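You operate a simulated robot arm through the tools that you are given. There is no shell and no other tool. Be economical: measure what you need, move in short steps, check, and stop when the job is done.

You run a simulated two-armed robot. Do the job below in one go: nothing can be reset, and whatever is moved stays where it is left.

TASK
Get ready for a take: reducer in, slider to HIGH, orange pedal to LOW, then start the grey loop box.
Fine: yellow reducer plug into the orange pedal before its knob moves; hold pedal and white slider box still; leave both green lights and the red one on.

Only the result counts: the job must be done as asked and must still hold three seconds after the hand-in. Knocking over, shifting, dropping, spilling or breaking anything else fails it.

THE ROBOT
Two 7-joint arms with fingered hands on one trunk, on a base that drives. Base frame: it is fixed to the floor where the robot stands at the start and does not move with it; the origin is under the middle of the robot, x ahead of it, y to its left, z up. Units: mm, rad, N and s.
The left shoulder is at the start at [60, 138, 847], the right one opposite. With the tool pointing down near the work surface each hand reaches from about 100 to 840 mm from the robot's upright axis, wherever it stands, measured 20 degrees to its own side. Places, roughly: blue memory stick (3x2x5 cm) [1200, 100, 800]; button of the grey loop box [1200, 100, 800]; button of the white loop box [1200, 300, 500]; jack of the orange pedal [700, 0, 800]; level knob of the cream pedal [1200, 100, 500]; level knob of the orange pedal [700, 0, 800]; level knob of the purple pedal [500, 200, 800]; slider of the black slider box [1100, 0, 500]; slider of the white slider box [1000, -100, 800]. Payload 4 kg a hand.
The TCP of each hand is the grasp point between the finger pads, 36 mm short of the fingertips. In the tool frame z runs along the fingers and y along their closing line. The gripper opens to 120 mm. The gripper's body begins 42 mm behind the TCP. The gripper is a hand of 5 fingers: y runs from the thumb to the fingers, the wrist lies at [-15, -109, -200] in the tool frame, and closing takes about 1.5 s.
Orientation is that of the tool frame in the base frame, as a unit quaternion [w, x, y, z]. With the fingers straight down and the wrist toward the robot, the tool's x, y and z point along [0, 1, 0], [1, 0, 0] and [0, 0, -1] of the base frame.

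THE INTERFACE
- The arms move only by the tool arm_command. It takes "left_targets", "right_targets" or both (then of equal length, played together; a hand with none holds still); each is a list of rows, each a list of 6 numbers: the shift along the base's x, y, z in mm, then the turn, a rotation vector about the base's x, y, z in rad. In form: [[dx, dy, dz, wx, wy, wz], ...]. A call has 1 to 8 rows; each row shifts and turns the commanded pose from where the row before left it. "left_gripper" and "right_gripper" are, for a hand that has rows, the closure in counts, from 0 (fully open) to 255 (shut), set as the call begins (left out, the last holds). Rows are played at 5 a second. More than 50 mm and 0.15 rad between two rows, or a gripper value outside its range, and nothing of the call is played. A pose out of reach is approached as far as the arm can. The call stops where the force on the tool passes 40 N (or 10 N more than at its start, if that is more) or the arm is blocked; 0.2 s more then pass. The fingers move at their own pace (about 153 mm/s each) and stop on an object; they squeeze with about 27 N. The grip force told is the motor's: it shows also when the fingers shut on nothing. Time passes only in rows, and 0.2 s behind the last, so rows that do not move let the fingers close. It gives the time, the measured TCP pose, the force on the tool (base axes), the opening and the grip force at its end, in the units of the frame above (readings bear some noise), with the torque about the TCP (base axes, N m) and any sound that the robot's microphone picked up.
- Cameras (640 x 400 px; columns grow to the right, rows downward): "scene" is now at [52.6, -17.6, 1483.8]; the picture's right is [-0.21, -0.98, 0.00], its down [-0.64, 0.14, -0.75] and it looks along [0.73, -0.16, -0.66] (base axes); focal length 280 px, centre (320, 200). "left" rides on the left gripper at [-69, -79, -131] in its tool frame; the picture's right is [-0.79, -0.29, 0.55], its down [0.55, -0.74, 0.40] and it looks along [0.29, 0.61, 0.74] (tool axes); focal length 222 px, centre (320, 200). "right" rides on the right gripper at [69, -79, -131] in its tool frame; the picture's right is [-0.78, 0.29, -0.55], its down [-0.55, -0.73, 0.40] and it looks along [-0.29, 0.61, 0.74] (tool axes); focal length 222 px, centre (320, 200).
- snapshot(camera): a new picture of that camera. It takes no simulated time.
- raise_lower(by): slides the trunk up (or, below 0, down) by that many mm; the arms and the scene camera ride with it, the base frame stays. It gives what a move gives, with no picture.
- steer(legs): drives the robot by 1 to 6 legs, each [ahead, left, turn to the left] in mm, mm and rad, along the robot's own axes; the way and the turn of a leg run together, so that a leg with both is an arc; at most 1500 mm and 3.142 rad a leg. The arms and the cameras ride along, it lands a little off, and it stops where it bumps. It gives what a move gives.
- set_fingers(index, middle, ring, little, thumb_bend, thumb_turn, hand): sets how far each is bent, from 0 (flat) to 1 (curled in); at 0.3 the hand is open as for a grip, at 0.7 the pads meet at the TCP. One left out holds its place. A second passes; each finger stops where it meets its share of the squeeze, and holds until it gets a number again. A gripper value or a shape takes the hand back. It gives what a move gives, with no picture; readings hold the bend of each and the force on index, middle, ring, little, thumb and palm. thumb_turn goes from beside the hand (0) to across from the fingers (1), as for a grip.
- grasp_type(shape, hand): the hand has 5 fingers and takes this shape, open, in about a second: jaw (thumb against the fingers, like two jaws); tri (thumb and two fingers); tip (a fingertip pinch); poke (one finger out to press); point (the index stretched); flat (the hand flat); cup (the hand cupped); fist (a fist). The gripper value then closes the fingers along that shape, each until it touches; the sizes above hold for jaw. It gives what a move gives, with no picture.
- head_to(pan, tilt): turns the head with the scene camera to pan (to the left, within 1.501 rad either way) and tilt (down, from -0.506 to 1.204), counted from straight ahead of the robot. It gives what a move gives.
- measure_at(camera, pixels): for up to 12 pixels [column, row] of the newest picture of that camera ("zoom" is the newest enlarged one), the place [x, y, z] in the base frame of the surface seen there, good to about 2 mm. It takes no simulated time.
- close_up(camera, box): a new picture of the part [left, top, right, bottom] of that camera's present view, enlarged. It takes no simulated time.
- hand_in(): hands the job in; it is judged then, once.

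Go step by step. Measure first, check grasps and placings, and put right what went wrong. The budget is 80 turns and 78 pictures, counting those below and the enlarged ones. Unless the task says otherwise, let go and move clear before handing in, and close with one line.

The tools are called after ">>>" by a JSON object that holds its "name" and its "arguments". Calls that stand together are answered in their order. arm_command: Moves the arms, as the interface text tells. Its arguments: {"type":"object","properties":{"left_targets":{"type":"array","items":{"type":"array","items":{"type":"number"}}},"left_gripper":{"type":"number"},"right_targets":{"type":"array","items":{"type":"array","items":{"type":"number"}}},"right_gripper":{"type":"number"}},"required":[]} The other tools are called the same way: raise_lower (by) slides the trunk up or down; grasp_type (shape, hand) gives the hand a shape; set_fingers (index, middle, ring, little, thumb_bend, thumb_turn, hand) moves the fingers one by one; steer (legs) drives the base; head_to (pan, tilt) turns the head that bears the scene camera; snapshot (camera) takes a picture; measure_at (camera, pixels) gives the place of the surface under pixels of a picture; close_up (camera, box) takes an enlarged picture of a part of a camera's view; hand_in () hands the job in.

At the start:

```text
t: 0.0
left_tool_pos: [596.9, 196.1, 1128.1]
left_orientation: [0.0, 0.708, 0.706, 0.0]
left_wrist_force: [-0.6, 0.0, 0.3]
left_moment: [-0.02, -0.03, -0.02]
left_finger_gap: 119.7
left_grasp_force: 0.1
left_shape: jaw
left_bend: [0.3, 0.3, 0.3, 0.3, 0.3, 0.97]
left_finger forces: [0.1, 0.1, 0.0, 0.0, 0.0, 0.0]
right_tool_pos: [521.0, -292.4, 1115.7]
right_orientation: [0.0, 0.706, 0.708, -0.001]
right_wrist_force: [-1.0, 0.1, 0.2]
right_moment: [-0.02, -0.01, 0.01]
right_finger_gap: 119.6
right_grasp_force: 0.0
right_shape: jaw
right_bend: [0.3, 0.3, 0.3, 0.3, 0.3, 0.97]
right_finger forces: [0.1, 0.0, 0.0, 0.0, 0.1, 0.1]
trunk travel left (down, up): [-425.0, 165.0]
robot x, y, heading: [1.9, -0.4, -0.006]
head pan, tilt: [-0.216, 0.721]
```

scene: 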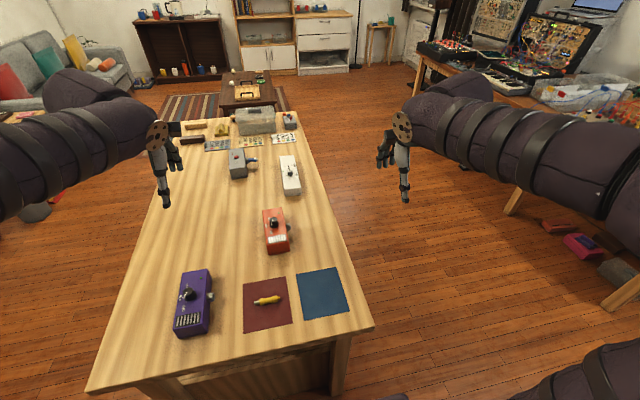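
right: 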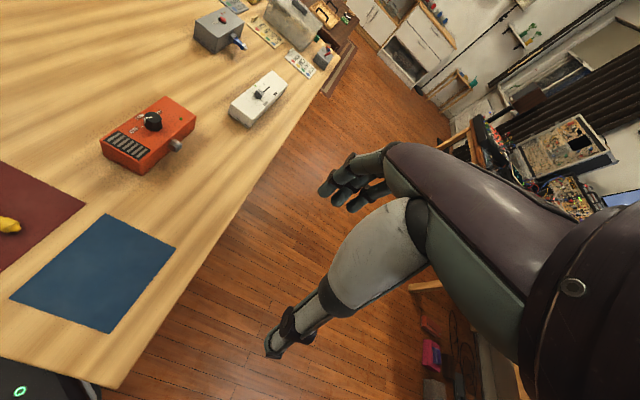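
left: 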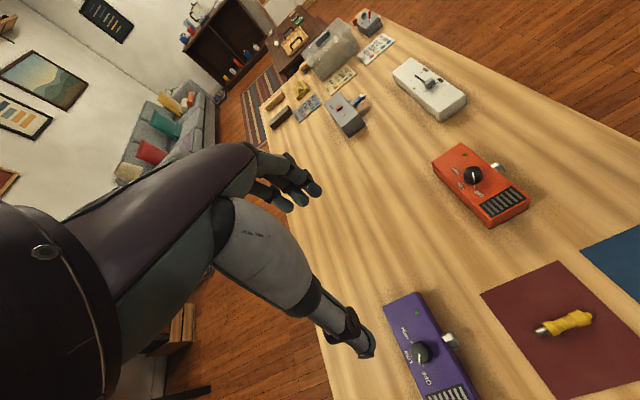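

The table holds the purple pedal (195,300), yellow plug (267,298), orange pedal (275,230), white slider box (290,175) and grey loop box (238,163). I'll enlarge these to see the details.

>>> {"name": "close_up", "arguments": {"camera": "scene", "box": [220, 200, 320, 320]}}

>>> {"name": "close_up", "arguments": {"camera": "left", "box": [420, 130, 620, 350]}}

>>> {"name": "close_up", "arguments": {"camera": "scene", "box": [215, 90, 315, 210]}}

```text
3.33 times, centred on (270, 260) of scene
```

zoom: 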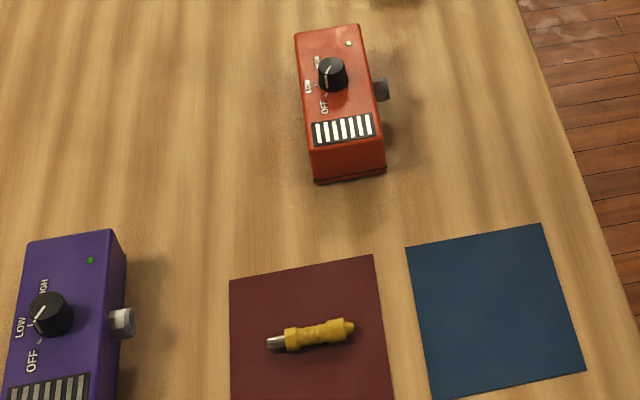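

```text
1.82 times, centred on (520, 240) of left
```

zoom: 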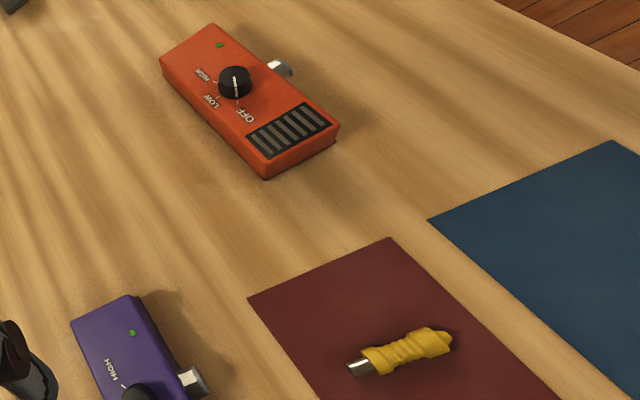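

```text
3.33 times, centred on (265, 150) of scene
```

zoom: 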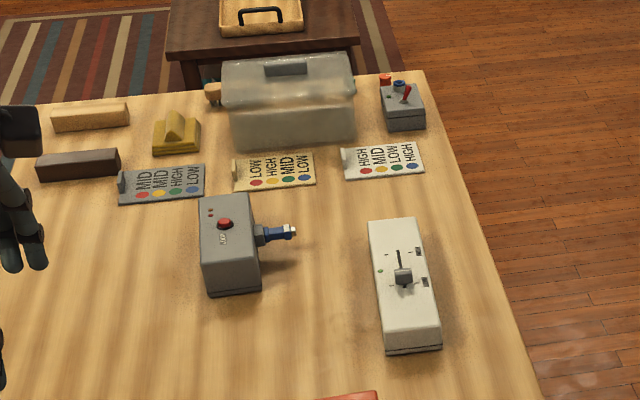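

The grey box has a red button at zoom (224,223), blue stick inserted in it; slider handle at (403,276). Measure these now.

>>> {"name": "measure_at", "arguments": {"camera": "zoom", "pixels": [[224, 223], [203, 237], [260, 262], [403, 275], [398, 254], [404, 286], [372, 222], [411, 220], [440, 322], [386, 330], [440, 385], [225, 280]]}}

>>> {"name": "close_up", "arguments": {"camera": "scene", "box": [270, 150, 310, 200]}}

>>> {"name": "close_up", "arguments": {"camera": "left", "box": [320, 50, 480, 150]}}

```text
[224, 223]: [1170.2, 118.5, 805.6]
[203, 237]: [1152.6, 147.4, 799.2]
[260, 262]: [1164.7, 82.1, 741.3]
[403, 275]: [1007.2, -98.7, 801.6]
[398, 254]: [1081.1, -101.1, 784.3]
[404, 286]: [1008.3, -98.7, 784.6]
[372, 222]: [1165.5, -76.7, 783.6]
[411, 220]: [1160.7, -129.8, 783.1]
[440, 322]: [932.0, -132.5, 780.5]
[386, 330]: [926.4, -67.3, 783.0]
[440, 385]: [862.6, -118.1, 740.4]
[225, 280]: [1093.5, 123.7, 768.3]
```

```text
8.00 times, centred on (290, 175) of scene
```

zoom: 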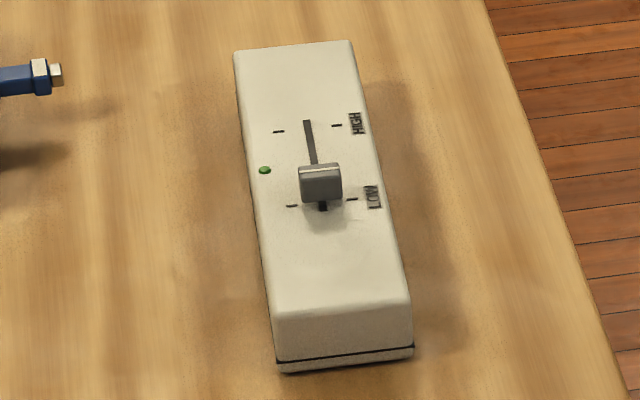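

```text
4.00 times, centred on (400, 100) of left
```

zoom: 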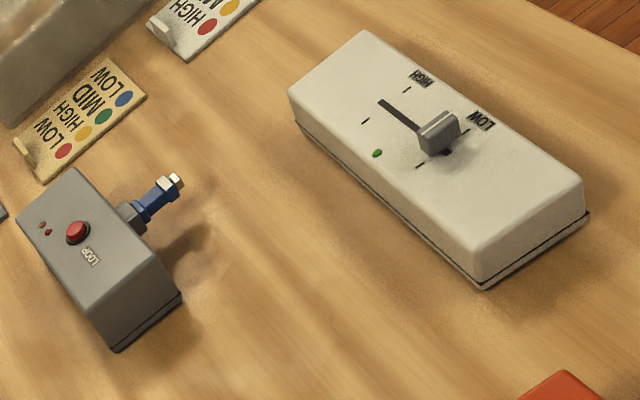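

White slider is at LOW, HIGH is at the far end. I'll measure ticks, and then the pedal and plug on a fresh zoom.

>>> {"name": "measure_at", "arguments": {"camera": "zoom", "pixels": [[383, 102], [407, 90], [365, 121], [463, 133], [420, 166], [436, 120], [78, 230], [48, 231], [40, 224], [130, 217], [180, 180], [165, 190]]}}

>>> {"name": "close_up", "arguments": {"camera": "scene", "box": [255, 200, 300, 260]}}

```text
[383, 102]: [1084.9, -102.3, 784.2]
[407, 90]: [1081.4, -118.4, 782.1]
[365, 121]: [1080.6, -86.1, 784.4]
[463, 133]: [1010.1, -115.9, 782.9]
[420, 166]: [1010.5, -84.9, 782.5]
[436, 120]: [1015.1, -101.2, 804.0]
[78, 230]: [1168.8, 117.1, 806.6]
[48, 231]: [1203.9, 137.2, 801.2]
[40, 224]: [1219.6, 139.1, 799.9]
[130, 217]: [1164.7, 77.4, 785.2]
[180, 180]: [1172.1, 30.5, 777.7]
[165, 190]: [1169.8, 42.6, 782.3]
```

```text
6.67 times, centred on (278, 230) of scene
```

zoom: 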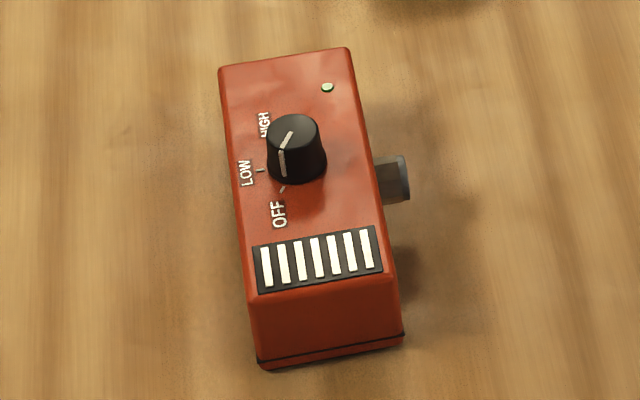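

Knob points at OFF; LOW is a clockwise turn seen from above. Measuring the orange pedal.

>>> {"name": "measure_at", "arguments": {"camera": "zoom", "pixels": [[291, 130], [297, 165], [261, 170], [282, 190], [267, 136], [222, 70], [348, 50], [380, 250], [252, 270], [380, 180], [407, 180], [395, 160]]}}

>>> {"name": "close_up", "arguments": {"camera": "scene", "box": [240, 270, 300, 330]}}

>>> {"name": "close_up", "arguments": {"camera": "right", "box": [90, 80, 220, 180]}}

```text
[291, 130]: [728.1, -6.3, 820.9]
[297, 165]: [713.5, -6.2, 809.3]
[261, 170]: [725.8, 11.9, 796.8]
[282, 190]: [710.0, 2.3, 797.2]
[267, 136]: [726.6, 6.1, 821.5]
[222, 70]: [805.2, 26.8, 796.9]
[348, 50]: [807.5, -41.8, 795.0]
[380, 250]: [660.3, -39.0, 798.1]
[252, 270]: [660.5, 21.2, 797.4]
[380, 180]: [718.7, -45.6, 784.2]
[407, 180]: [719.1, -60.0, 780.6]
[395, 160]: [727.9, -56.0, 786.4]
```

```text
6.67 times, centred on (270, 300) of scene
```

zoom: 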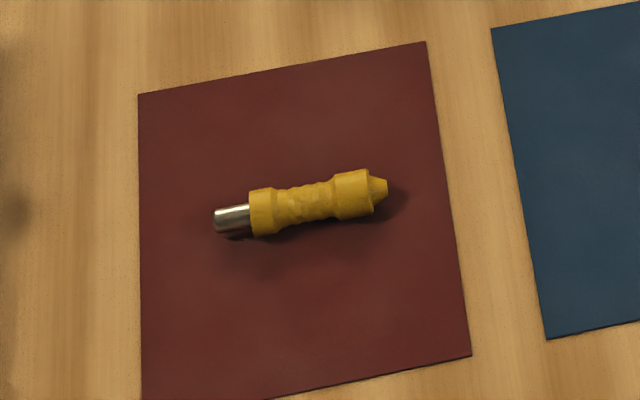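

```text
4.00 times, centred on (155, 130) of right
```

zoom: 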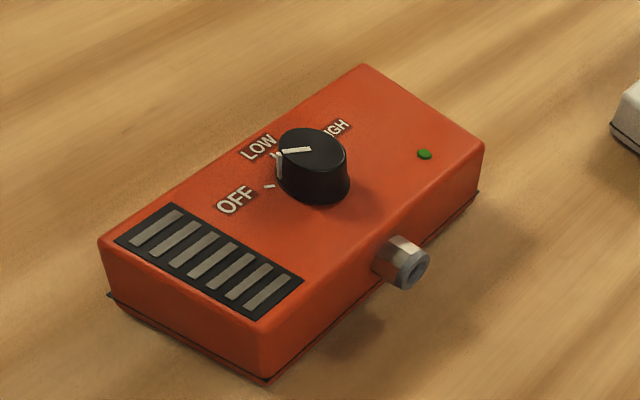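

Jack faces -y at around (720,-60,780); the plug's metal tip already points +y. Measuring jack mouth, pointer, then plug in the scene.

>>> {"name": "measure_at", "arguments": {"camera": "zoom", "pixels": [[310, 149], [283, 152], [268, 186], [275, 156], [328, 150], [417, 270], [398, 255], [403, 240], [380, 265], [424, 154], [305, 290], [312, 175]]}}

>>> {"name": "measure_at", "arguments": {"camera": "scene", "pixels": [[262, 302], [266, 300], [275, 298], [261, 303], [263, 302], [270, 299], [272, 298], [277, 298], [285, 310], [250, 310]]}}

>>> {"name": "close_up", "arguments": {"camera": "scene", "box": [253, 285, 288, 315]}}

```text
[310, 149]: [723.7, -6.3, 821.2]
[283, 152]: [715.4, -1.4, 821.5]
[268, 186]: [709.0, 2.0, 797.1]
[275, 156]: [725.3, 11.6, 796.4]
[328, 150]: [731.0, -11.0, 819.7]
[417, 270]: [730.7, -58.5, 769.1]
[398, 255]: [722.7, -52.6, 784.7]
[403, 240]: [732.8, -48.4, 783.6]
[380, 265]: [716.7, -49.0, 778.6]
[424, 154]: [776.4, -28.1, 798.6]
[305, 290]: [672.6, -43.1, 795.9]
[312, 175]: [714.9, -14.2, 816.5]
```

```text
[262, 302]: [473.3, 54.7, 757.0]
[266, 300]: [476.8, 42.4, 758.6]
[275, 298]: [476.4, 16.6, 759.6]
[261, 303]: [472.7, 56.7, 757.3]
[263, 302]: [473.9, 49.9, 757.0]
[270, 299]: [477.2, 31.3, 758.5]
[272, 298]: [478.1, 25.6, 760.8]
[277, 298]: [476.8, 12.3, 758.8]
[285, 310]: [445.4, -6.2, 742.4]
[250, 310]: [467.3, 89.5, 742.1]
```

```text
13.33 times, centred on (270, 300) of scene
```

zoom: 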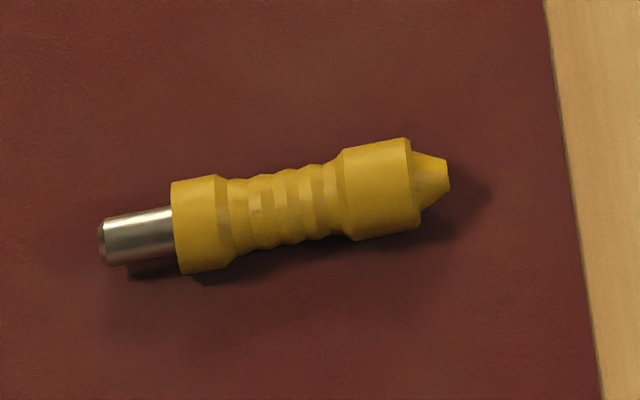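

>>> {"name": "measure_at", "arguments": {"camera": "zoom", "pixels": [[105, 240], [135, 222], [170, 222], [195, 180], [200, 268], [230, 200], [280, 188], [285, 240], [330, 190], [375, 150], [375, 232], [445, 175]]}}

>>> {"name": "close_up", "arguments": {"camera": "right", "box": [150, 120, 200, 160]}}

```text
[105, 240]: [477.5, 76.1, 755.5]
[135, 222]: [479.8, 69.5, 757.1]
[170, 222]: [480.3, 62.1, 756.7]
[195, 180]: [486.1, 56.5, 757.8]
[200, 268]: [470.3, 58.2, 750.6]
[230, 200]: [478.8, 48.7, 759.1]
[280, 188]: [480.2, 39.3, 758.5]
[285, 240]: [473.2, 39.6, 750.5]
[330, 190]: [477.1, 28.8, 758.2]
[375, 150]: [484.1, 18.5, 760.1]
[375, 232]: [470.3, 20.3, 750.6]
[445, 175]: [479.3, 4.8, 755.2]
```

```text
10.00 times, centred on (175, 140) of right
```

zoom: 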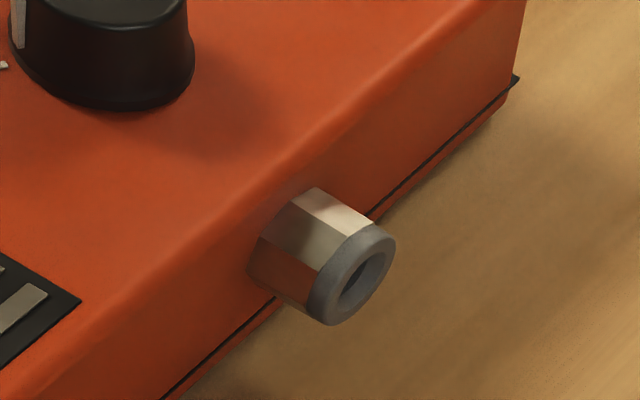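

>>> {"name": "measure_at", "arguments": {"camera": "zoom", "pixels": [[365, 275], [330, 300], [380, 240], [345, 250], [375, 290], [392, 260], [345, 318], [318, 300], [320, 225], [300, 200], [265, 270], [350, 205]]}}

>>> {"name": "head_to", "arguments": {"pan": 0, "tilt": 0.95}}

>>> {"name": "snapshot", "arguments": {"camera": "scene"}}

```text
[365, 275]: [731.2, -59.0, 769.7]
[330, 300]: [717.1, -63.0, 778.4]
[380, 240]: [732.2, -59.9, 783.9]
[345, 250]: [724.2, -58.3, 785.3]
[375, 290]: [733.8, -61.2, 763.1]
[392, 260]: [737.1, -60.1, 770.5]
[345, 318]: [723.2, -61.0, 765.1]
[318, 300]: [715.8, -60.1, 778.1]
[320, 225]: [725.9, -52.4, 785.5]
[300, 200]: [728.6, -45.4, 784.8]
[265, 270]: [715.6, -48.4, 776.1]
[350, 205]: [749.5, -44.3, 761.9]
```

```text
t: 0.8
left_tool_pos: [596.5, 196.0, 1128.0]
left_orientation: [0.0, 0.708, 0.706, 0.0]
left_wrist_force: [-0.9, 0.4, -0.9]
left_moment: [0.01, -0.02, -0.03]
left_finger_gap: 119.7
left_grasp_force: 0.1
left_shape: jaw
left_bend: [0.3, 0.3, 0.3, 0.3, 0.3, 0.97]
left_finger forces: [0.1, 0.0, 0.0, 0.1, 0.1, 0.0]
right_tool_pos: [520.7, -291.9, 1115.0]
right_orientation: [0.0, 0.708, 0.706, 0.0]
right_wrist_force: [-0.3, 0.5, -0.3]
right_moment: [0.01, -0.01, 0.0]
right_finger_gap: 119.8
right_grasp_force: 0.2
right_shape: jaw
right_bend: [0.3, 0.3, 0.3, 0.3, 0.3, 0.97]
right_finger forces: [0.0, 0.0, 0.0, 0.0, 0.0, 0.0]
trunk travel left (down, up): [-425.0, 165.0]
robot x, y, heading: [1.1, 0.7, 0.003]
head pan, tilt: [0.0, 0.949]
```

```text
64 pictures are left
```

scene: 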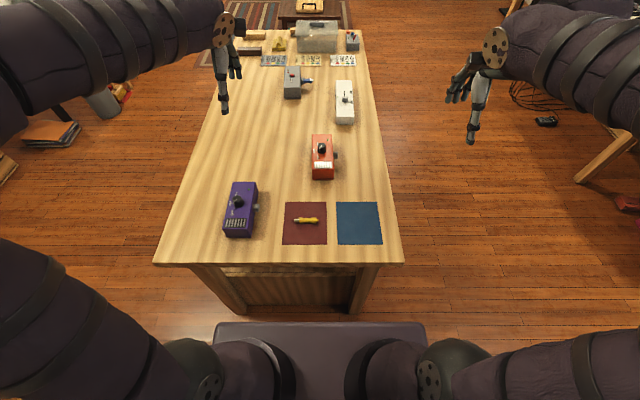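

Jack mouth centre ≈ (726.5,-61,774.5); plug axis along y at x≈478, z≈751, tip at y=76, tail at y=4. I'll shape the right hand as a tri grip and bring it above the plug.

>>> {"name": "grasp_type", "arguments": {"hand": "right", "shape": "tri"}}

>>> {"name": "arm_command", "arguments": {"right_targets": [[-5.4, 40, -27, 0, 0, 0], [-5.4, 40, -27, 0, 0, 0], [-5.4, 40, -27, 0, 0, 0], [-5.4, 40, -27, 0, 0, 0], [-5.4, 40, -27, 0, 0, 0], [-5.4, 40, -27, 0, 0, 0], [-5.4, 40, -27, 0, 0, 0], [-5.4, 40, -27, 0, 0, 0]]}}

>>> {"name": "snapshot", "arguments": {"camera": "right"}}

>>> {"name": "snapshot", "arguments": {"camera": "scene"}}

```text
t: 1.6
left_tool_pos: [596.7, 195.3, 1128.0]
left_orientation: [0.0, 0.707, 0.707, 0.0]
left_wrist_force: [0.7, 0.4, -0.3]
left_moment: [0.02, 0.01, -0.01]
left_finger_gap: 119.7
left_grasp_force: 0.0
left_shape: jaw
left_bend: [0.3, 0.3, 0.3, 0.3, 0.3, 0.97]
left_finger forces: [0.0, 0.1, 0.1, 0.0, 0.0, 0.0]
right_tool_pos: [520.5, -293.3, 1114.7]
right_orientation: [0.0, 0.707, 0.707, 0.0]
right_wrist_force: [0.0, 0.4, -0.2]
right_moment: [0.0, -0.02, 0.01]
right_finger_gap: 119.7
right_grasp_force: 0.1
right_shape: tri
right_bend: [0.3, 0.3, 0.99, 0.99, 0.3, 0.97]
right_finger forces: [0.0, 0.0, 0.0, 0.1, 0.1, 0.1]
trunk travel left (down, up): [-425.0, 165.0]
robot x, y, heading: [-1.3, -1.2, 0.003]
head pan, tilt: [0.0, 0.949]
```

```text
t: 3.5
left_tool_pos: [597.1, 196.3, 1126.9]
left_orientation: [0.0, 0.707, 0.707, -0.002]
left_wrist_force: [-0.4, 0.3, 0.2]
left_moment: [-0.04, -0.01, 0.02]
left_finger_gap: 119.7
left_grasp_force: 0.0
left_shape: jaw
left_bend: [0.3, 0.3, 0.3, 0.3, 0.3, 0.97]
left_finger forces: [0.0, 0.0, 0.1, 0.0, 0.0, 0.1]
right_tool_pos: [478.6, 27.6, 900.7]
right_orientation: [0.0, 0.707, 0.707, -0.001]
right_wrist_force: [0.2, -0.4, 1.0]
right_moment: [-0.03, -0.01, 0.0]
right_finger_gap: 119.5
right_grasp_force: 0.2
right_shape: tri
right_bend: [0.3, 0.3, 0.99, 0.99, 0.3, 0.97]
right_finger forces: [0.0, 0.1, 0.0, 0.0, 0.0, 0.0]
trunk travel left (down, up): [-425.0, 165.0]
robot x, y, heading: [-0.5, -0.1, 0.002]
head pan, tilt: [0.0, 0.949]
```

```text
63 pictures are left
```

right: 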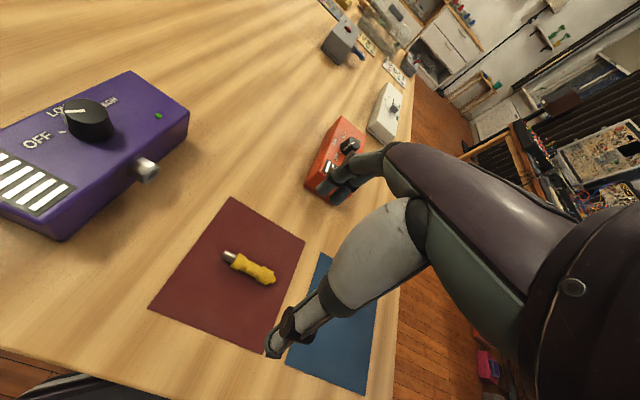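

```text
62 pictures are left
```

scene: 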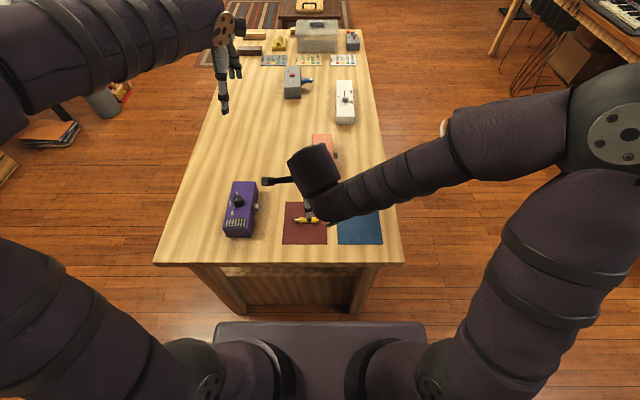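

Right hand is above the plug; thumb (270,345) near, fingers (345,190) far. I'll close in the air to learn where pads meet.

>>> {"name": "arm_command", "arguments": {"right_targets": [[0, 0, 0, 0, 0, 0], [0, 0, 0, 0, 0, 0], [0, 0, 0, 0, 0, 0], [0, 0, 0, 0, 0, 0], [0, 0, 0, 0, 0, 0], [0, 0, 0, 0, 0, 0], [0, 0, 0, 0, 0, 0]], "right_gripper": 215}}

>>> {"name": "close_up", "arguments": {"camera": "right", "box": [200, 140, 440, 400]}}

>>> {"name": "close_up", "arguments": {"camera": "left", "box": [440, 200, 640, 400]}}

```text
t: 5.0
left_tool_pos: [596.6, 195.8, 1126.4]
left_orientation: [0.0, 0.708, 0.706, 0.0]
left_wrist_force: [-0.3, 0.2, -0.2]
left_moment: [-0.01, -0.03, -0.02]
left_finger_gap: 119.7
left_grasp_force: 0.1
left_shape: jaw
left_bend: [0.3, 0.3, 0.3, 0.3, 0.3, 0.97]
left_finger forces: [0.1, 0.0, 0.0, 0.0, 0.0, 0.0]
right_tool_pos: [477.7, 27.6, 900.7]
right_orientation: [0.0, 0.707, 0.707, -0.001]
right_wrist_force: [0.3, -0.5, -0.2]
right_moment: [0.02, -0.01, -0.02]
right_finger_gap: 19.0
right_grasp_force: 0.1
right_shape: tri
right_bend: [0.72, 0.62, 0.99, 0.99, 0.7, 1.0]
right_finger forces: [0.1, 0.1, 0.0, 0.0, 0.1, 0.1]
trunk travel left (down, up): [-425.0, 165.0]
robot x, y, heading: [-1.2, -1.0, -0.002]
head pan, tilt: [0.0, 0.949]
```

```text
1.54 times, centred on (320, 270) of right
```

zoom: 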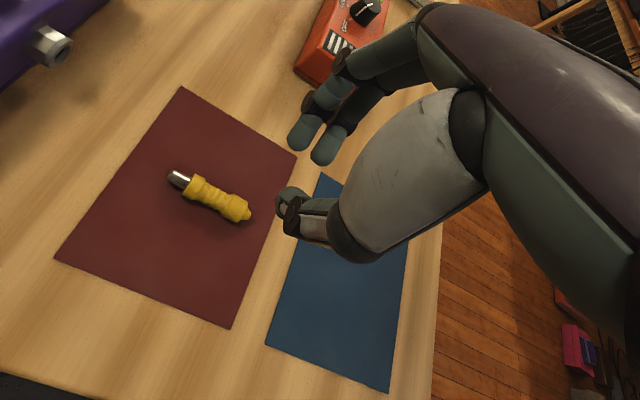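

```text
2.00 times, centred on (540, 300) of left
```

zoom: 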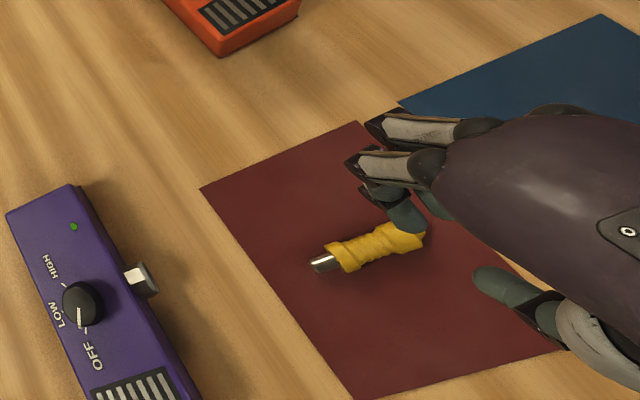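

Measuring tips in the left zoom: finger tip (410,215), second finger (440,205), thumb tip (482,278).

>>> {"name": "measure_at", "arguments": {"camera": "zoom", "pixels": [[415, 220], [395, 205], [370, 175], [435, 205], [482, 278], [520, 290], [372, 128], [440, 215], [350, 160], [545, 325]]}}

>>> {"name": "close_up", "arguments": {"camera": "right", "box": [290, 180, 350, 260]}}

```text
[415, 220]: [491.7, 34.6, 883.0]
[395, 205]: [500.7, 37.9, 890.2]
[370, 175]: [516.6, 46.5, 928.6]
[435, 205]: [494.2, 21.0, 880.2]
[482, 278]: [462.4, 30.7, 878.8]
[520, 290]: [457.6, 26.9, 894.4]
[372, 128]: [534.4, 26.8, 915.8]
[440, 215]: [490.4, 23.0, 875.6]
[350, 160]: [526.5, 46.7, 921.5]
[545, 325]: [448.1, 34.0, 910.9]
```

```text
5.00 times, centred on (320, 220) of right
```

zoom: 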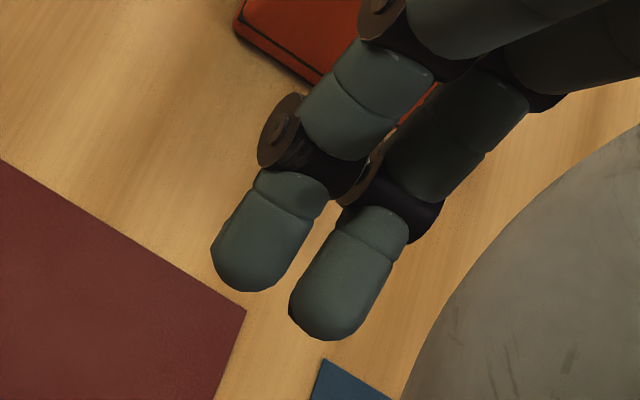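

Closed tips sit ~23 mm below the TCP, centred on x≈477, index/middle at y+9/-8. I'll open to ~36 mm, descend to z≈785 over the waist, and look.

>>> {"name": "arm_command", "arguments": {"right_targets": [[0, 5.5, 0, 0, 0, 0], [0, 0, -35, 0, 0, 0], [0, 0, -35, 0, 0, 0], [0, 0, -30, 0, 0, 0], [0, 0, -16, 0, 0, 0]], "right_gripper": 175}}

>>> {"name": "close_up", "arguments": {"camera": "left", "box": [500, 260, 640, 380]}}

>>> {"name": "close_up", "arguments": {"camera": "right", "box": [240, 180, 380, 320]}}

```text
t: 6.2
left_tool_pos: [597.7, 195.7, 1126.9]
left_orientation: [0.0, 0.708, 0.707, 0.0]
left_wrist_force: [-0.5, 0.4, 1.0]
left_moment: [0.02, 0.03, 0.06]
left_finger_gap: 119.7
left_grasp_force: 0.0
left_shape: jaw
left_bend: [0.3, 0.3, 0.3, 0.3, 0.3, 0.97]
left_finger forces: [0.0, 0.0, 0.1, 0.0, 0.1, 0.1]
right_tool_pos: [477.9, 30.7, 782.6]
right_orientation: [-0.001, 0.707, 0.708, 0.0]
right_wrist_force: [-0.5, -0.2, 0.6]
right_moment: [0.02, 0.0, 0.0]
right_finger_gap: 37.2
right_grasp_force: 0.0
right_shape: tri
right_bend: [0.51, 0.54, 0.99, 0.99, 0.67, 1.0]
right_finger forces: [0.1, 0.0, 0.0, 0.0, 0.0, 0.0]
trunk travel left (down, up): [-425.0, 165.0]
robot x, y, heading: [-0.2, 0.1, -0.003]
head pan, tilt: [0.0, 0.949]
```

```text
3.33 times, centred on (570, 320) of left
```

zoom: 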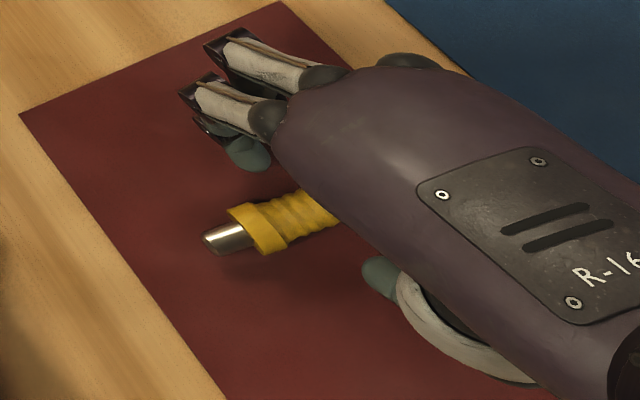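

```text
2.86 times, centred on (310, 250) of right
```

zoom: 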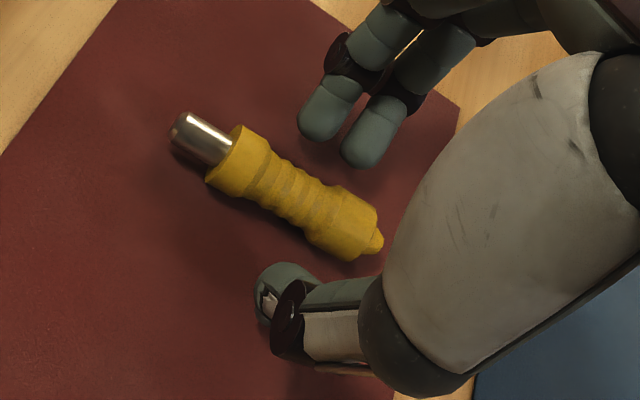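

Fingers straddle the plug. Descend 14 mm to z≈769 then close.

>>> {"name": "arm_command", "arguments": {"right_targets": [[0, 2, -8, 0, 0, 0], [0, 0, -6, 0, 0, 0]]}}

>>> {"name": "arm_command", "arguments": {"right_targets": [[0, 0, 0, 0, 0, 0], [0, 0, 0, 0, 0, 0], [0, 0, 0, 0, 0, 0], [0, 0, 0, 0, 0, 0], [0, 0, 0, 0, 0, 0], [0, 0, 0, 0, 0, 0]], "right_gripper": 255}}

>>> {"name": "close_up", "arguments": {"camera": "right", "box": [240, 180, 380, 320]}}

```text
t: 6.8
left_tool_pos: [597.1, 195.2, 1128.0]
left_orientation: [0.001, 0.707, 0.707, 0.0]
left_wrist_force: [0.5, 0.6, 0.1]
left_moment: [0.0, -0.01, -0.01]
left_finger_gap: 119.7
left_grasp_force: 0.0
left_shape: jaw
left_bend: [0.3, 0.3, 0.3, 0.3, 0.3, 0.97]
left_finger forces: [0.0, 0.0, 0.1, 0.0, 0.0, 0.0]
right_tool_pos: [480.7, 37.1, 776.1]
right_orientation: [0.003, 0.706, 0.708, 0.007]
right_wrist_force: [-3.1, -1.2, 12.3]
right_moment: [-0.04, 0.2, 0.06]
right_finger_gap: 18.0
right_grasp_force: 23.3
right_shape: tri
right_bend: [0.72, 0.65, 1.0, 1.0, 0.73, 1.0]
right_finger forces: [10.1, 7.6, 0.1, 0.0, 27.1, 0.0]
trunk travel left (down, up): [-425.0, 165.0]
robot x, y, heading: [1.5, -2.4, 0.001]
head pan, tilt: [0.0, 0.949]
stopped in row 2 (right hand): the force on the tool passed its limit at 46 N (the readings are from after the stop); the commanded pose is now the measured one
```

```text
t: 8.2
left_tool_pos: [596.9, 196.5, 1128.0]
left_orientation: [0.001, 0.708, 0.706, -0.001]
left_wrist_force: [0.0, 0.0, 1.0]
left_moment: [0.01, -0.04, 0.01]
left_finger_gap: 119.6
left_grasp_force: 0.1
left_shape: jaw
left_bend: [0.3, 0.3, 0.3, 0.3, 0.3, 0.97]
left_finger forces: [0.1, 0.2, 0.0, 0.1, 0.1, 0.0]
right_tool_pos: [480.4, 36.7, 776.1]
right_orientation: [0.003, 0.706, 0.708, 0.007]
right_wrist_force: [2.9, 3.5, 23.8]
right_moment: [0.18, 0.0, 0.03]
right_finger_gap: 17.6
right_grasp_force: 26.8
right_shape: tri
right_bend: [0.72, 0.65, 1.0, 1.0, 0.74, 1.0]
right_finger forces: [19.2, 11.0, 0.0, 0.0, 34.9, 0.0]
trunk travel left (down, up): [-425.0, 165.0]
robot x, y, heading: [-0.6, 1.7, 0.006]
head pan, tilt: [0.0, 0.949]
```

```text
2.86 times, centred on (310, 250) of right
```

zoom: 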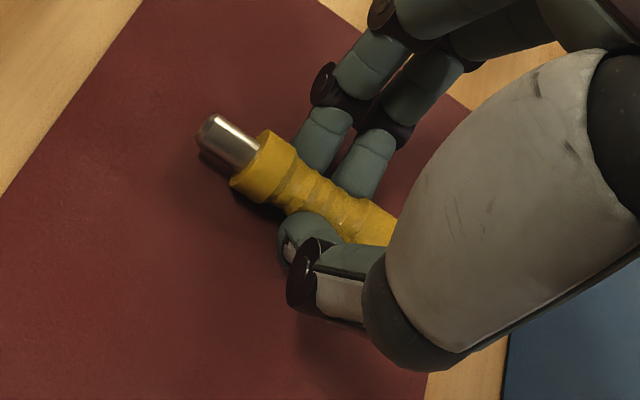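

The plug is gripped at its waist (gap 17.6, thumb 35 N). Lift 60 mm and check it stays.

>>> {"name": "arm_command", "arguments": {"right_targets": [[0, 0, 5, 0, 0, 0], [0, 0, 10, 0, 0, 0], [0, 0, 20, 0, 0, 0], [0, 0, 30, 0, 0, 0], [0, 0, 30, 0, 0, 0]]}}

>>> {"name": "close_up", "arguments": {"camera": "right", "box": [240, 180, 380, 320]}}

>>> {"name": "close_up", "arguments": {"camera": "left", "box": [500, 220, 640, 360]}}

```text
t: 9.4
left_tool_pos: [597.1, 195.5, 1128.0]
left_orientation: [0.0, 0.707, 0.707, 0.001]
left_wrist_force: [0.2, -0.9, -0.3]
left_moment: [0.02, -0.01, 0.02]
left_finger_gap: 119.6
left_grasp_force: 0.0
left_shape: jaw
left_bend: [0.3, 0.3, 0.3, 0.3, 0.3, 0.97]
left_finger forces: [0.0, 0.0, 0.1, 0.0, 0.1, 0.0]
right_tool_pos: [480.8, 36.7, 870.9]
right_orientation: [0.002, 0.706, 0.708, 0.006]
right_wrist_force: [-0.8, -0.4, -1.3]
right_moment: [-0.03, 0.02, 0.0]
right_finger_gap: 16.7
right_grasp_force: 27.2
right_shape: tri
right_bend: [0.72, 0.66, 1.0, 1.0, 0.74, 1.0]
right_finger forces: [12.5, 9.7, 0.0, 0.0, 21.7, 0.0]
trunk travel left (down, up): [-425.0, 165.0]
robot x, y, heading: [-2.4, 3.5, 0.003]
head pan, tilt: [0.0, 0.949]
```

```text
2.86 times, centred on (310, 250) of right
```

zoom: 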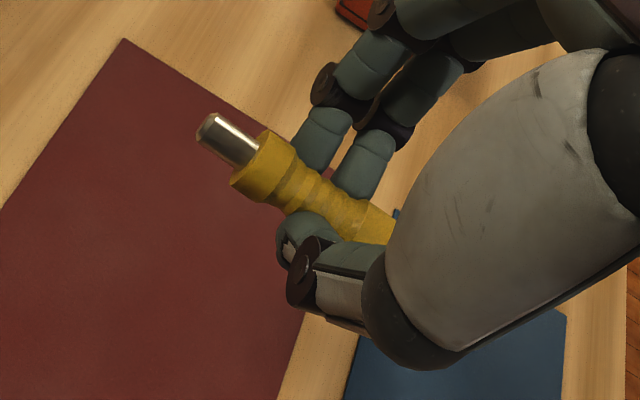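

```text
2.86 times, centred on (570, 290) of left
```

zoom: 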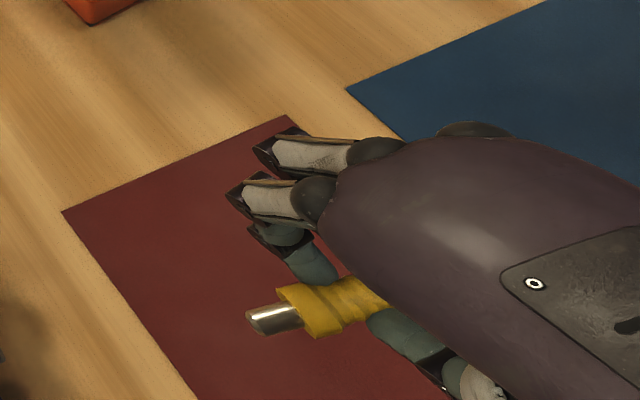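

Held firmly. Measuring tip and body to get the plug's axis relative to the TCP.

>>> {"name": "measure_at", "arguments": {"camera": "zoom", "pixels": [[247, 318], [260, 315], [285, 308], [262, 333], [298, 328], [280, 290], [305, 336], [325, 287], [350, 280], [295, 310]]}}

>>> {"name": "close_up", "arguments": {"camera": "right", "box": [270, 210, 330, 260]}}

```text
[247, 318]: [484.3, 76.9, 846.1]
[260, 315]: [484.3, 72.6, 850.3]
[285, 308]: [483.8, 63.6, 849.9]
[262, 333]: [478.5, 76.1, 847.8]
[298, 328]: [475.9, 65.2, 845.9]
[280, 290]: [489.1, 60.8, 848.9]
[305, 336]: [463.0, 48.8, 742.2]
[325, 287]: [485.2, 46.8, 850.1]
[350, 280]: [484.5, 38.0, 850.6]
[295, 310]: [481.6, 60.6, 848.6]
```

```text
8.00 times, centred on (300, 235) of right
```

zoom: 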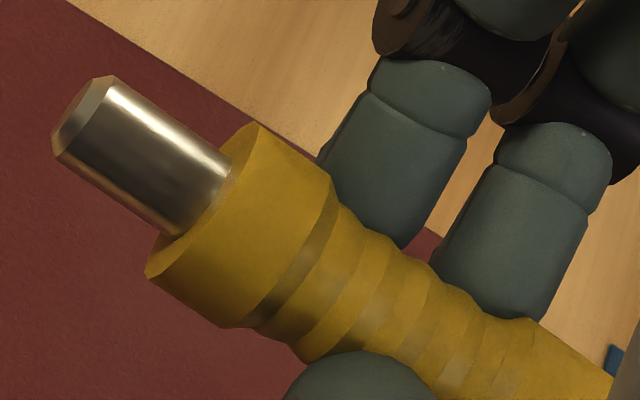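

>>> {"name": "measure_at", "arguments": {"camera": "zoom", "pixels": [[110, 82], [60, 150], [85, 115], [190, 130], [225, 160], [185, 225], [165, 180], [135, 105], [262, 132], [240, 200], [180, 270], [420, 280]]}}

```text
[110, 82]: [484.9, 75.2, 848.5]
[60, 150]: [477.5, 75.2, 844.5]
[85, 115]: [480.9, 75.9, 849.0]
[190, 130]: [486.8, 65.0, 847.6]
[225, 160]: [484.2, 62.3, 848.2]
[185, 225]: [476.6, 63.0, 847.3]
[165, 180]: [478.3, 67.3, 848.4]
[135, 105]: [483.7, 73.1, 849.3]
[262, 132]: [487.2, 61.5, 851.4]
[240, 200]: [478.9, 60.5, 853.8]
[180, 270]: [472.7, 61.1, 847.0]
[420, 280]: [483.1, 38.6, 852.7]
```

Plug axis is level and along y, offset (+0.5, tip +39.5, -26.5) from TCP. Move the right hand to in front of the jack on the -y side, still high, while the left hand closes and comes to y≈100 beside the pedal.

>>> {"name": "arm_command", "arguments": {"right_targets": [[0, -40, 0, 0, 0, 0], [0, -40, 0, 0, 0, 0], [0, -40, 0, 0, 0, 0], [0, -37, 0, 0, 0, 0], [48, 0, 0, 0, 0, 0], [48, 0, 0, 0, 0, 0], [48, 0, 0, 0, 0, 0], [48, 0, 0, 0, 0, 0]]}}

>>> {"name": "arm_command", "arguments": {"right_targets": [[49, 0, 0, 0, 0, 0], [4, 0, -20, 0, 0, 0], [0, 0, -25, 0, 0, 0], [0, 0, 0, 0, 0, 0], [0, 0, 0, 0, 0, 0], [0, 0, 0, 0, 0, 0], [0, 0, 0, 0, 0, 0], [0, 0, 0, 0, 0, 0]], "left_targets": [[15, -12, -40, 0, 0, 0], [15, -12, -40, 0, 0, 0], [15, -12, -40, 0, 0, 0], [15, -12, -40, 0, 0, 0], [15, -12, -40, 0, 0, 0], [15, -12, -40, 0, 0, 0], [15, -12, -35, 0, 0, 0], [15, -12, -35, 0, 0, 0]], "left_gripper": 230}}

>>> {"name": "snapshot", "arguments": {"camera": "scene"}}

>>> {"name": "snapshot", "arguments": {"camera": "left"}}

>>> {"name": "snapshot", "arguments": {"camera": "right"}}

```text
t: 11.2
left_tool_pos: [597.5, 195.8, 1128.2]
left_orientation: [-0.001, 0.707, 0.707, 0.0]
left_wrist_force: [-0.4, -0.2, 0.7]
left_moment: [0.0, 0.0, -0.01]
left_finger_gap: 119.9
left_grasp_force: 0.1
left_shape: jaw
left_bend: [0.3, 0.3, 0.3, 0.3, 0.3, 0.97]
left_finger forces: [0.0, 0.1, 0.1, 0.0, 0.0, 0.0]
right_tool_pos: [676.7, -122.0, 865.9]
right_orientation: [0.001, 0.707, 0.707, 0.005]
right_wrist_force: [1.1, -0.4, -0.5]
right_moment: [-0.01, 0.0, 0.01]
right_finger_gap: 16.3
right_grasp_force: 27.2
right_shape: tri
right_bend: [0.72, 0.66, 1.0, 1.0, 0.74, 1.0]
right_finger forces: [12.6, 9.8, 0.0, 0.0, 21.4, 0.1]
trunk travel left (down, up): [-425.0, 165.0]
robot x, y, heading: [-0.2, 2.1, -0.001]
head pan, tilt: [0.0, 0.949]
```

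```text
t: 13.0
left_tool_pos: [718.5, 102.6, 815.7]
left_orientation: [0.0, 0.707, 0.707, 0.0]
left_wrist_force: [0.5, -0.1, -0.5]
left_moment: [-0.03, -0.02, 0.04]
left_finger_gap: 12.1
left_grasp_force: 0.2
left_shape: jaw
left_bend: [0.63, 0.65, 0.64, 0.71, 0.7, 1.0]
left_finger forces: [0.1, 0.1, 0.1, 0.0, 0.1, 0.0]
right_tool_pos: [726.4, -121.5, 823.9]
right_orientation: [0.002, 0.706, 0.708, 0.005]
right_wrist_force: [0.6, -1.1, -0.2]
right_moment: [0.02, 0.02, -0.01]
right_finger_gap: 16.2
right_grasp_force: 27.2
right_shape: tri
right_bend: [0.72, 0.66, 1.0, 1.0, 0.74, 1.0]
right_finger forces: [12.8, 9.9, 0.0, 0.0, 21.2, 0.0]
trunk travel left (down, up): [-425.0, 165.0]
robot x, y, heading: [-1.7, 2.1, 0.0]
head pan, tilt: [0.0, 0.949]
```

```text
52 pictures are left
```

scene: 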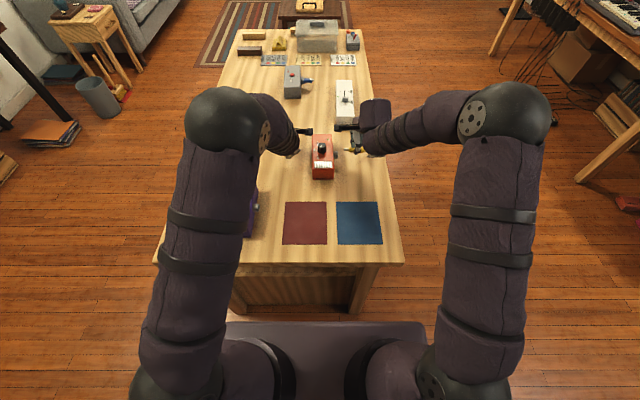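

```text
51 pictures are left
```

left: 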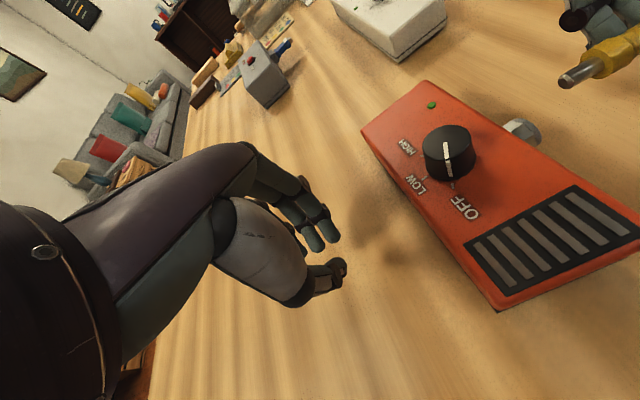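

```text
50 pictures are left
```

right: 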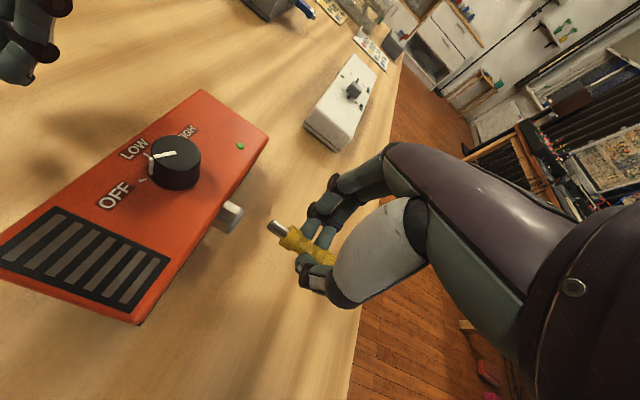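

Both hands are in place. Measuring pedal side, left index and jack/plug for the brace and alignment.

>>> {"name": "measure_at", "arguments": {"camera": "left", "pixels": [[385, 168], [420, 220], [460, 270], [365, 130], [490, 300], [330, 235], [318, 245], [325, 215], [340, 270], [443, 133], [448, 155]]}}

>>> {"name": "close_up", "arguments": {"camera": "right", "box": [200, 180, 320, 280]}}

```text
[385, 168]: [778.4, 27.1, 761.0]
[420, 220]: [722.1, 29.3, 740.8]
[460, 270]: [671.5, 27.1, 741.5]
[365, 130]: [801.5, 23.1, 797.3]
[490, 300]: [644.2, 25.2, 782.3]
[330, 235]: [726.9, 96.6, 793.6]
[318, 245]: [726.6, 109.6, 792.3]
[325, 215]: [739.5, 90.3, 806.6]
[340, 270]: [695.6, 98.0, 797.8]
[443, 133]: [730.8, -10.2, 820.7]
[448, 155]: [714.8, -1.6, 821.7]
```

```text
4.00 times, centred on (260, 230) of right
```

zoom: 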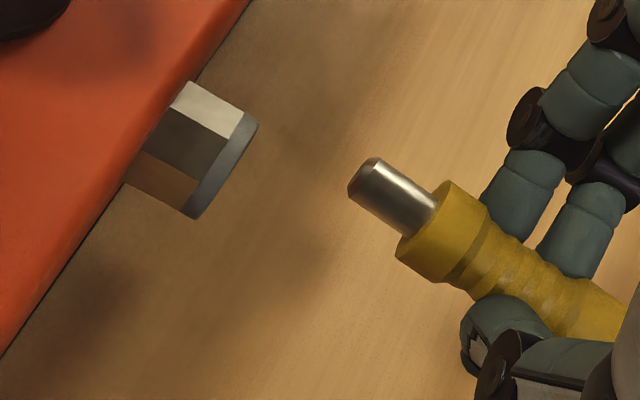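

>>> {"name": "measure_at", "arguments": {"camera": "zoom", "pixels": [[215, 110], [180, 140], [150, 175], [252, 120], [192, 212], [225, 165], [235, 135], [205, 195], [365, 170], [400, 185], [352, 195], [440, 240]]}}

>>> {"name": "arm_command", "arguments": {"left_targets": [[0, 0, -20, 0, 0, 0], [8, 0, -20, 0, 0, 0], [0, -20, 0, 0, 0, 0], [0, -20, 0, 0, 0, 0], [0, -12, 0, 0, 0, 0], [0, 0, 0, 0, 0, 0]]}}

>>> {"name": "snapshot", "arguments": {"camera": "left"}}

```text
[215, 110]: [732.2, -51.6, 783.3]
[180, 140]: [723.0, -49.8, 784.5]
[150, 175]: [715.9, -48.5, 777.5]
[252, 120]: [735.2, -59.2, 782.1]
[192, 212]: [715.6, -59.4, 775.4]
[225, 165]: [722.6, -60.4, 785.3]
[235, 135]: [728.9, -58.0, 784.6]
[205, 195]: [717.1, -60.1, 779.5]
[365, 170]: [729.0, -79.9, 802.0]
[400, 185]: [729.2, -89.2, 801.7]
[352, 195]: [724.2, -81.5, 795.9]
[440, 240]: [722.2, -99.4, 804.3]
```

```text
t: 14.4
left_tool_pos: [726.9, 46.0, 776.9]
left_orientation: [-0.001, 0.707, 0.707, -0.001]
left_wrist_force: [-0.7, -0.4, -0.5]
left_moment: [0.01, -0.01, 0.0]
left_finger_gap: 12.2
left_grasp_force: 0.1
left_shape: jaw
left_bend: [0.63, 0.65, 0.64, 0.71, 0.7, 1.0]
left_finger forces: [0.4, 0.0, 0.0, 0.0, 0.1, 0.0]
right_tool_pos: [727.3, -121.5, 823.8]
right_orientation: [0.003, 0.706, 0.708, 0.005]
right_wrist_force: [-0.9, -0.4, 0.5]
right_moment: [0.0, 0.02, 0.0]
right_finger_gap: 16.2
right_grasp_force: 26.7
right_shape: tri
right_bend: [0.72, 0.66, 1.0, 1.0, 0.74, 1.0]
right_finger forces: [12.8, 9.8, 0.1, 0.0, 21.3, 0.1]
trunk travel left (down, up): [-425.0, 165.0]
robot x, y, heading: [-3.4, 1.4, 0.0]
head pan, tilt: [0.0, 0.949]
```

```text
48 pictures are left
```

left: 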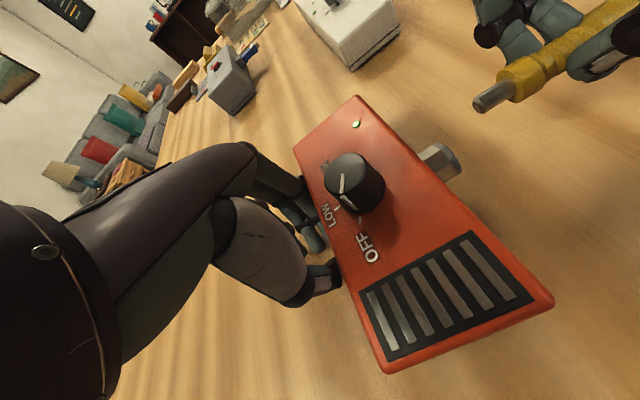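

Jack centre ≈ (726.2,-60.5,774.6); the left index is just touching the pedal (0.4 N). Nudge the brace in gently, and lower the plug to jack height.

>>> {"name": "arm_command", "arguments": {"left_targets": [[0, -1, 0, 0, 0, 0], [0, -1, 0, 0, 0, 0], [0, 0, 0, 0, 0, 0]], "right_targets": [[-1.3, 0, -10, 0, 0, 0], [0, 0, -12.4, 0, 0, 0], [0, 0, 0, 0, 0, 0]]}}

>>> {"name": "close_up", "arguments": {"camera": "right", "box": [200, 170, 320, 270]}}

>>> {"name": "close_up", "arguments": {"camera": "left", "box": [380, 60, 560, 220]}}

```text
t: 15.2
left_tool_pos: [725.9, 45.2, 777.3]
left_orientation: [0.0, 0.707, 0.707, 0.0]
left_wrist_force: [0.4, 0.4, 0.0]
left_moment: [0.03, -0.02, 0.06]
left_finger_gap: 12.1
left_grasp_force: 0.1
left_shape: jaw
left_bend: [0.63, 0.65, 0.64, 0.71, 0.7, 1.0]
left_finger forces: [0.9, 0.0, 0.1, 0.1, 0.0, 0.0]
right_tool_pos: [725.3, -121.2, 802.6]
right_orientation: [0.002, 0.707, 0.708, 0.005]
right_wrist_force: [-0.3, -0.4, -0.5]
right_moment: [0.03, -0.01, 0.01]
right_finger_gap: 16.3
right_grasp_force: 26.9
right_shape: tri
right_bend: [0.72, 0.66, 1.0, 1.0, 0.74, 1.0]
right_finger forces: [12.9, 9.9, 0.0, 0.0, 21.3, 0.0]
trunk travel left (down, up): [-425.0, 165.0]
robot x, y, heading: [1.0, 1.5, 0.001]
head pan, tilt: [0.0, 0.949]
```

```text
4.00 times, centred on (260, 220) of right
```

zoom: 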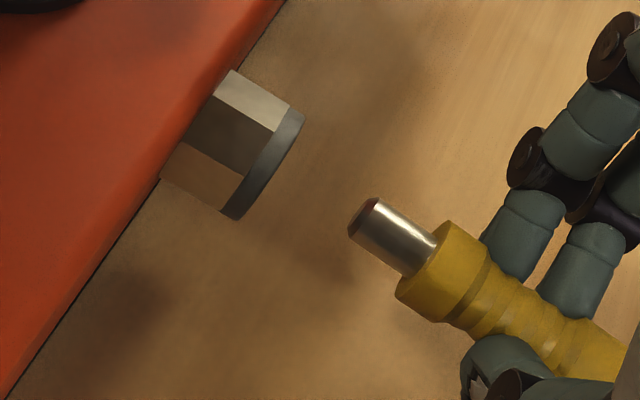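

```text
2.50 times, centred on (470, 140) of left
```

zoom: 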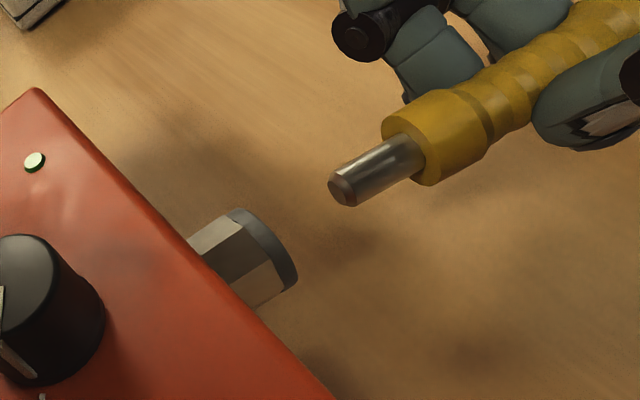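

Measuring tip and jack in the left zoom for a cross-check.

>>> {"name": "measure_at", "arguments": {"camera": "zoom", "pixels": [[340, 188], [355, 172], [375, 165], [390, 155], [390, 185], [400, 120], [425, 175], [245, 222], [285, 275], [260, 235], [270, 255], [215, 240]]}}

>>> {"name": "close_up", "arguments": {"camera": "right", "box": [230, 180, 300, 240]}}

```text
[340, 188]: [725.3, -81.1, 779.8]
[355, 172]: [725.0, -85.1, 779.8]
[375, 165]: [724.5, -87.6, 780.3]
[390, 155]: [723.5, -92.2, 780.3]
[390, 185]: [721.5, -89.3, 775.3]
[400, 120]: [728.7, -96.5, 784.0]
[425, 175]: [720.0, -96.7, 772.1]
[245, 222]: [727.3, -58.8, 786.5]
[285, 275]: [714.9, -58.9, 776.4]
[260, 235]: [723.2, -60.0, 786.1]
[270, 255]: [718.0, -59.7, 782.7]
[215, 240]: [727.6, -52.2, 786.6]
```

```text
6.67 times, centred on (265, 210) of right
```

zoom: 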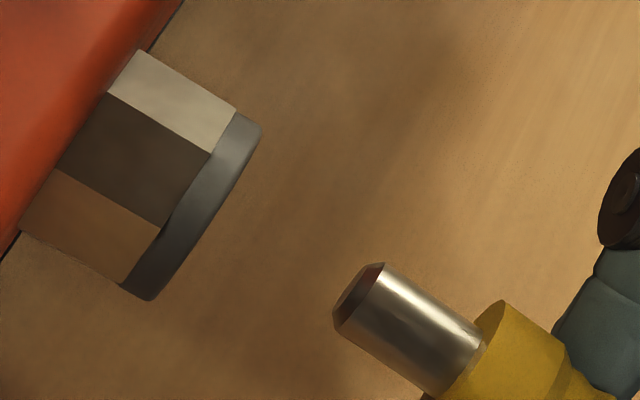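

>>> {"name": "measure_at", "arguments": {"camera": "zoom", "pixels": [[385, 268], [340, 325], [365, 300], [470, 330], [435, 385], [420, 330], [240, 118], [150, 295], [258, 135], [185, 235], [215, 150], [130, 60]]}}

```text
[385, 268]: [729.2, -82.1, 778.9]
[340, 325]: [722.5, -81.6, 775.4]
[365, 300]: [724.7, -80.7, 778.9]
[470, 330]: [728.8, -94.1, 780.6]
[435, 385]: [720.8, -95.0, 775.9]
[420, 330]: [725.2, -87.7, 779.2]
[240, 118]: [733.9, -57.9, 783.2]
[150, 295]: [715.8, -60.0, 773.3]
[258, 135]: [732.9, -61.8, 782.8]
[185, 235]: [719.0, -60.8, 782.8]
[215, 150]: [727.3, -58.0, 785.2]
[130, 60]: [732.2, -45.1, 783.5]
```

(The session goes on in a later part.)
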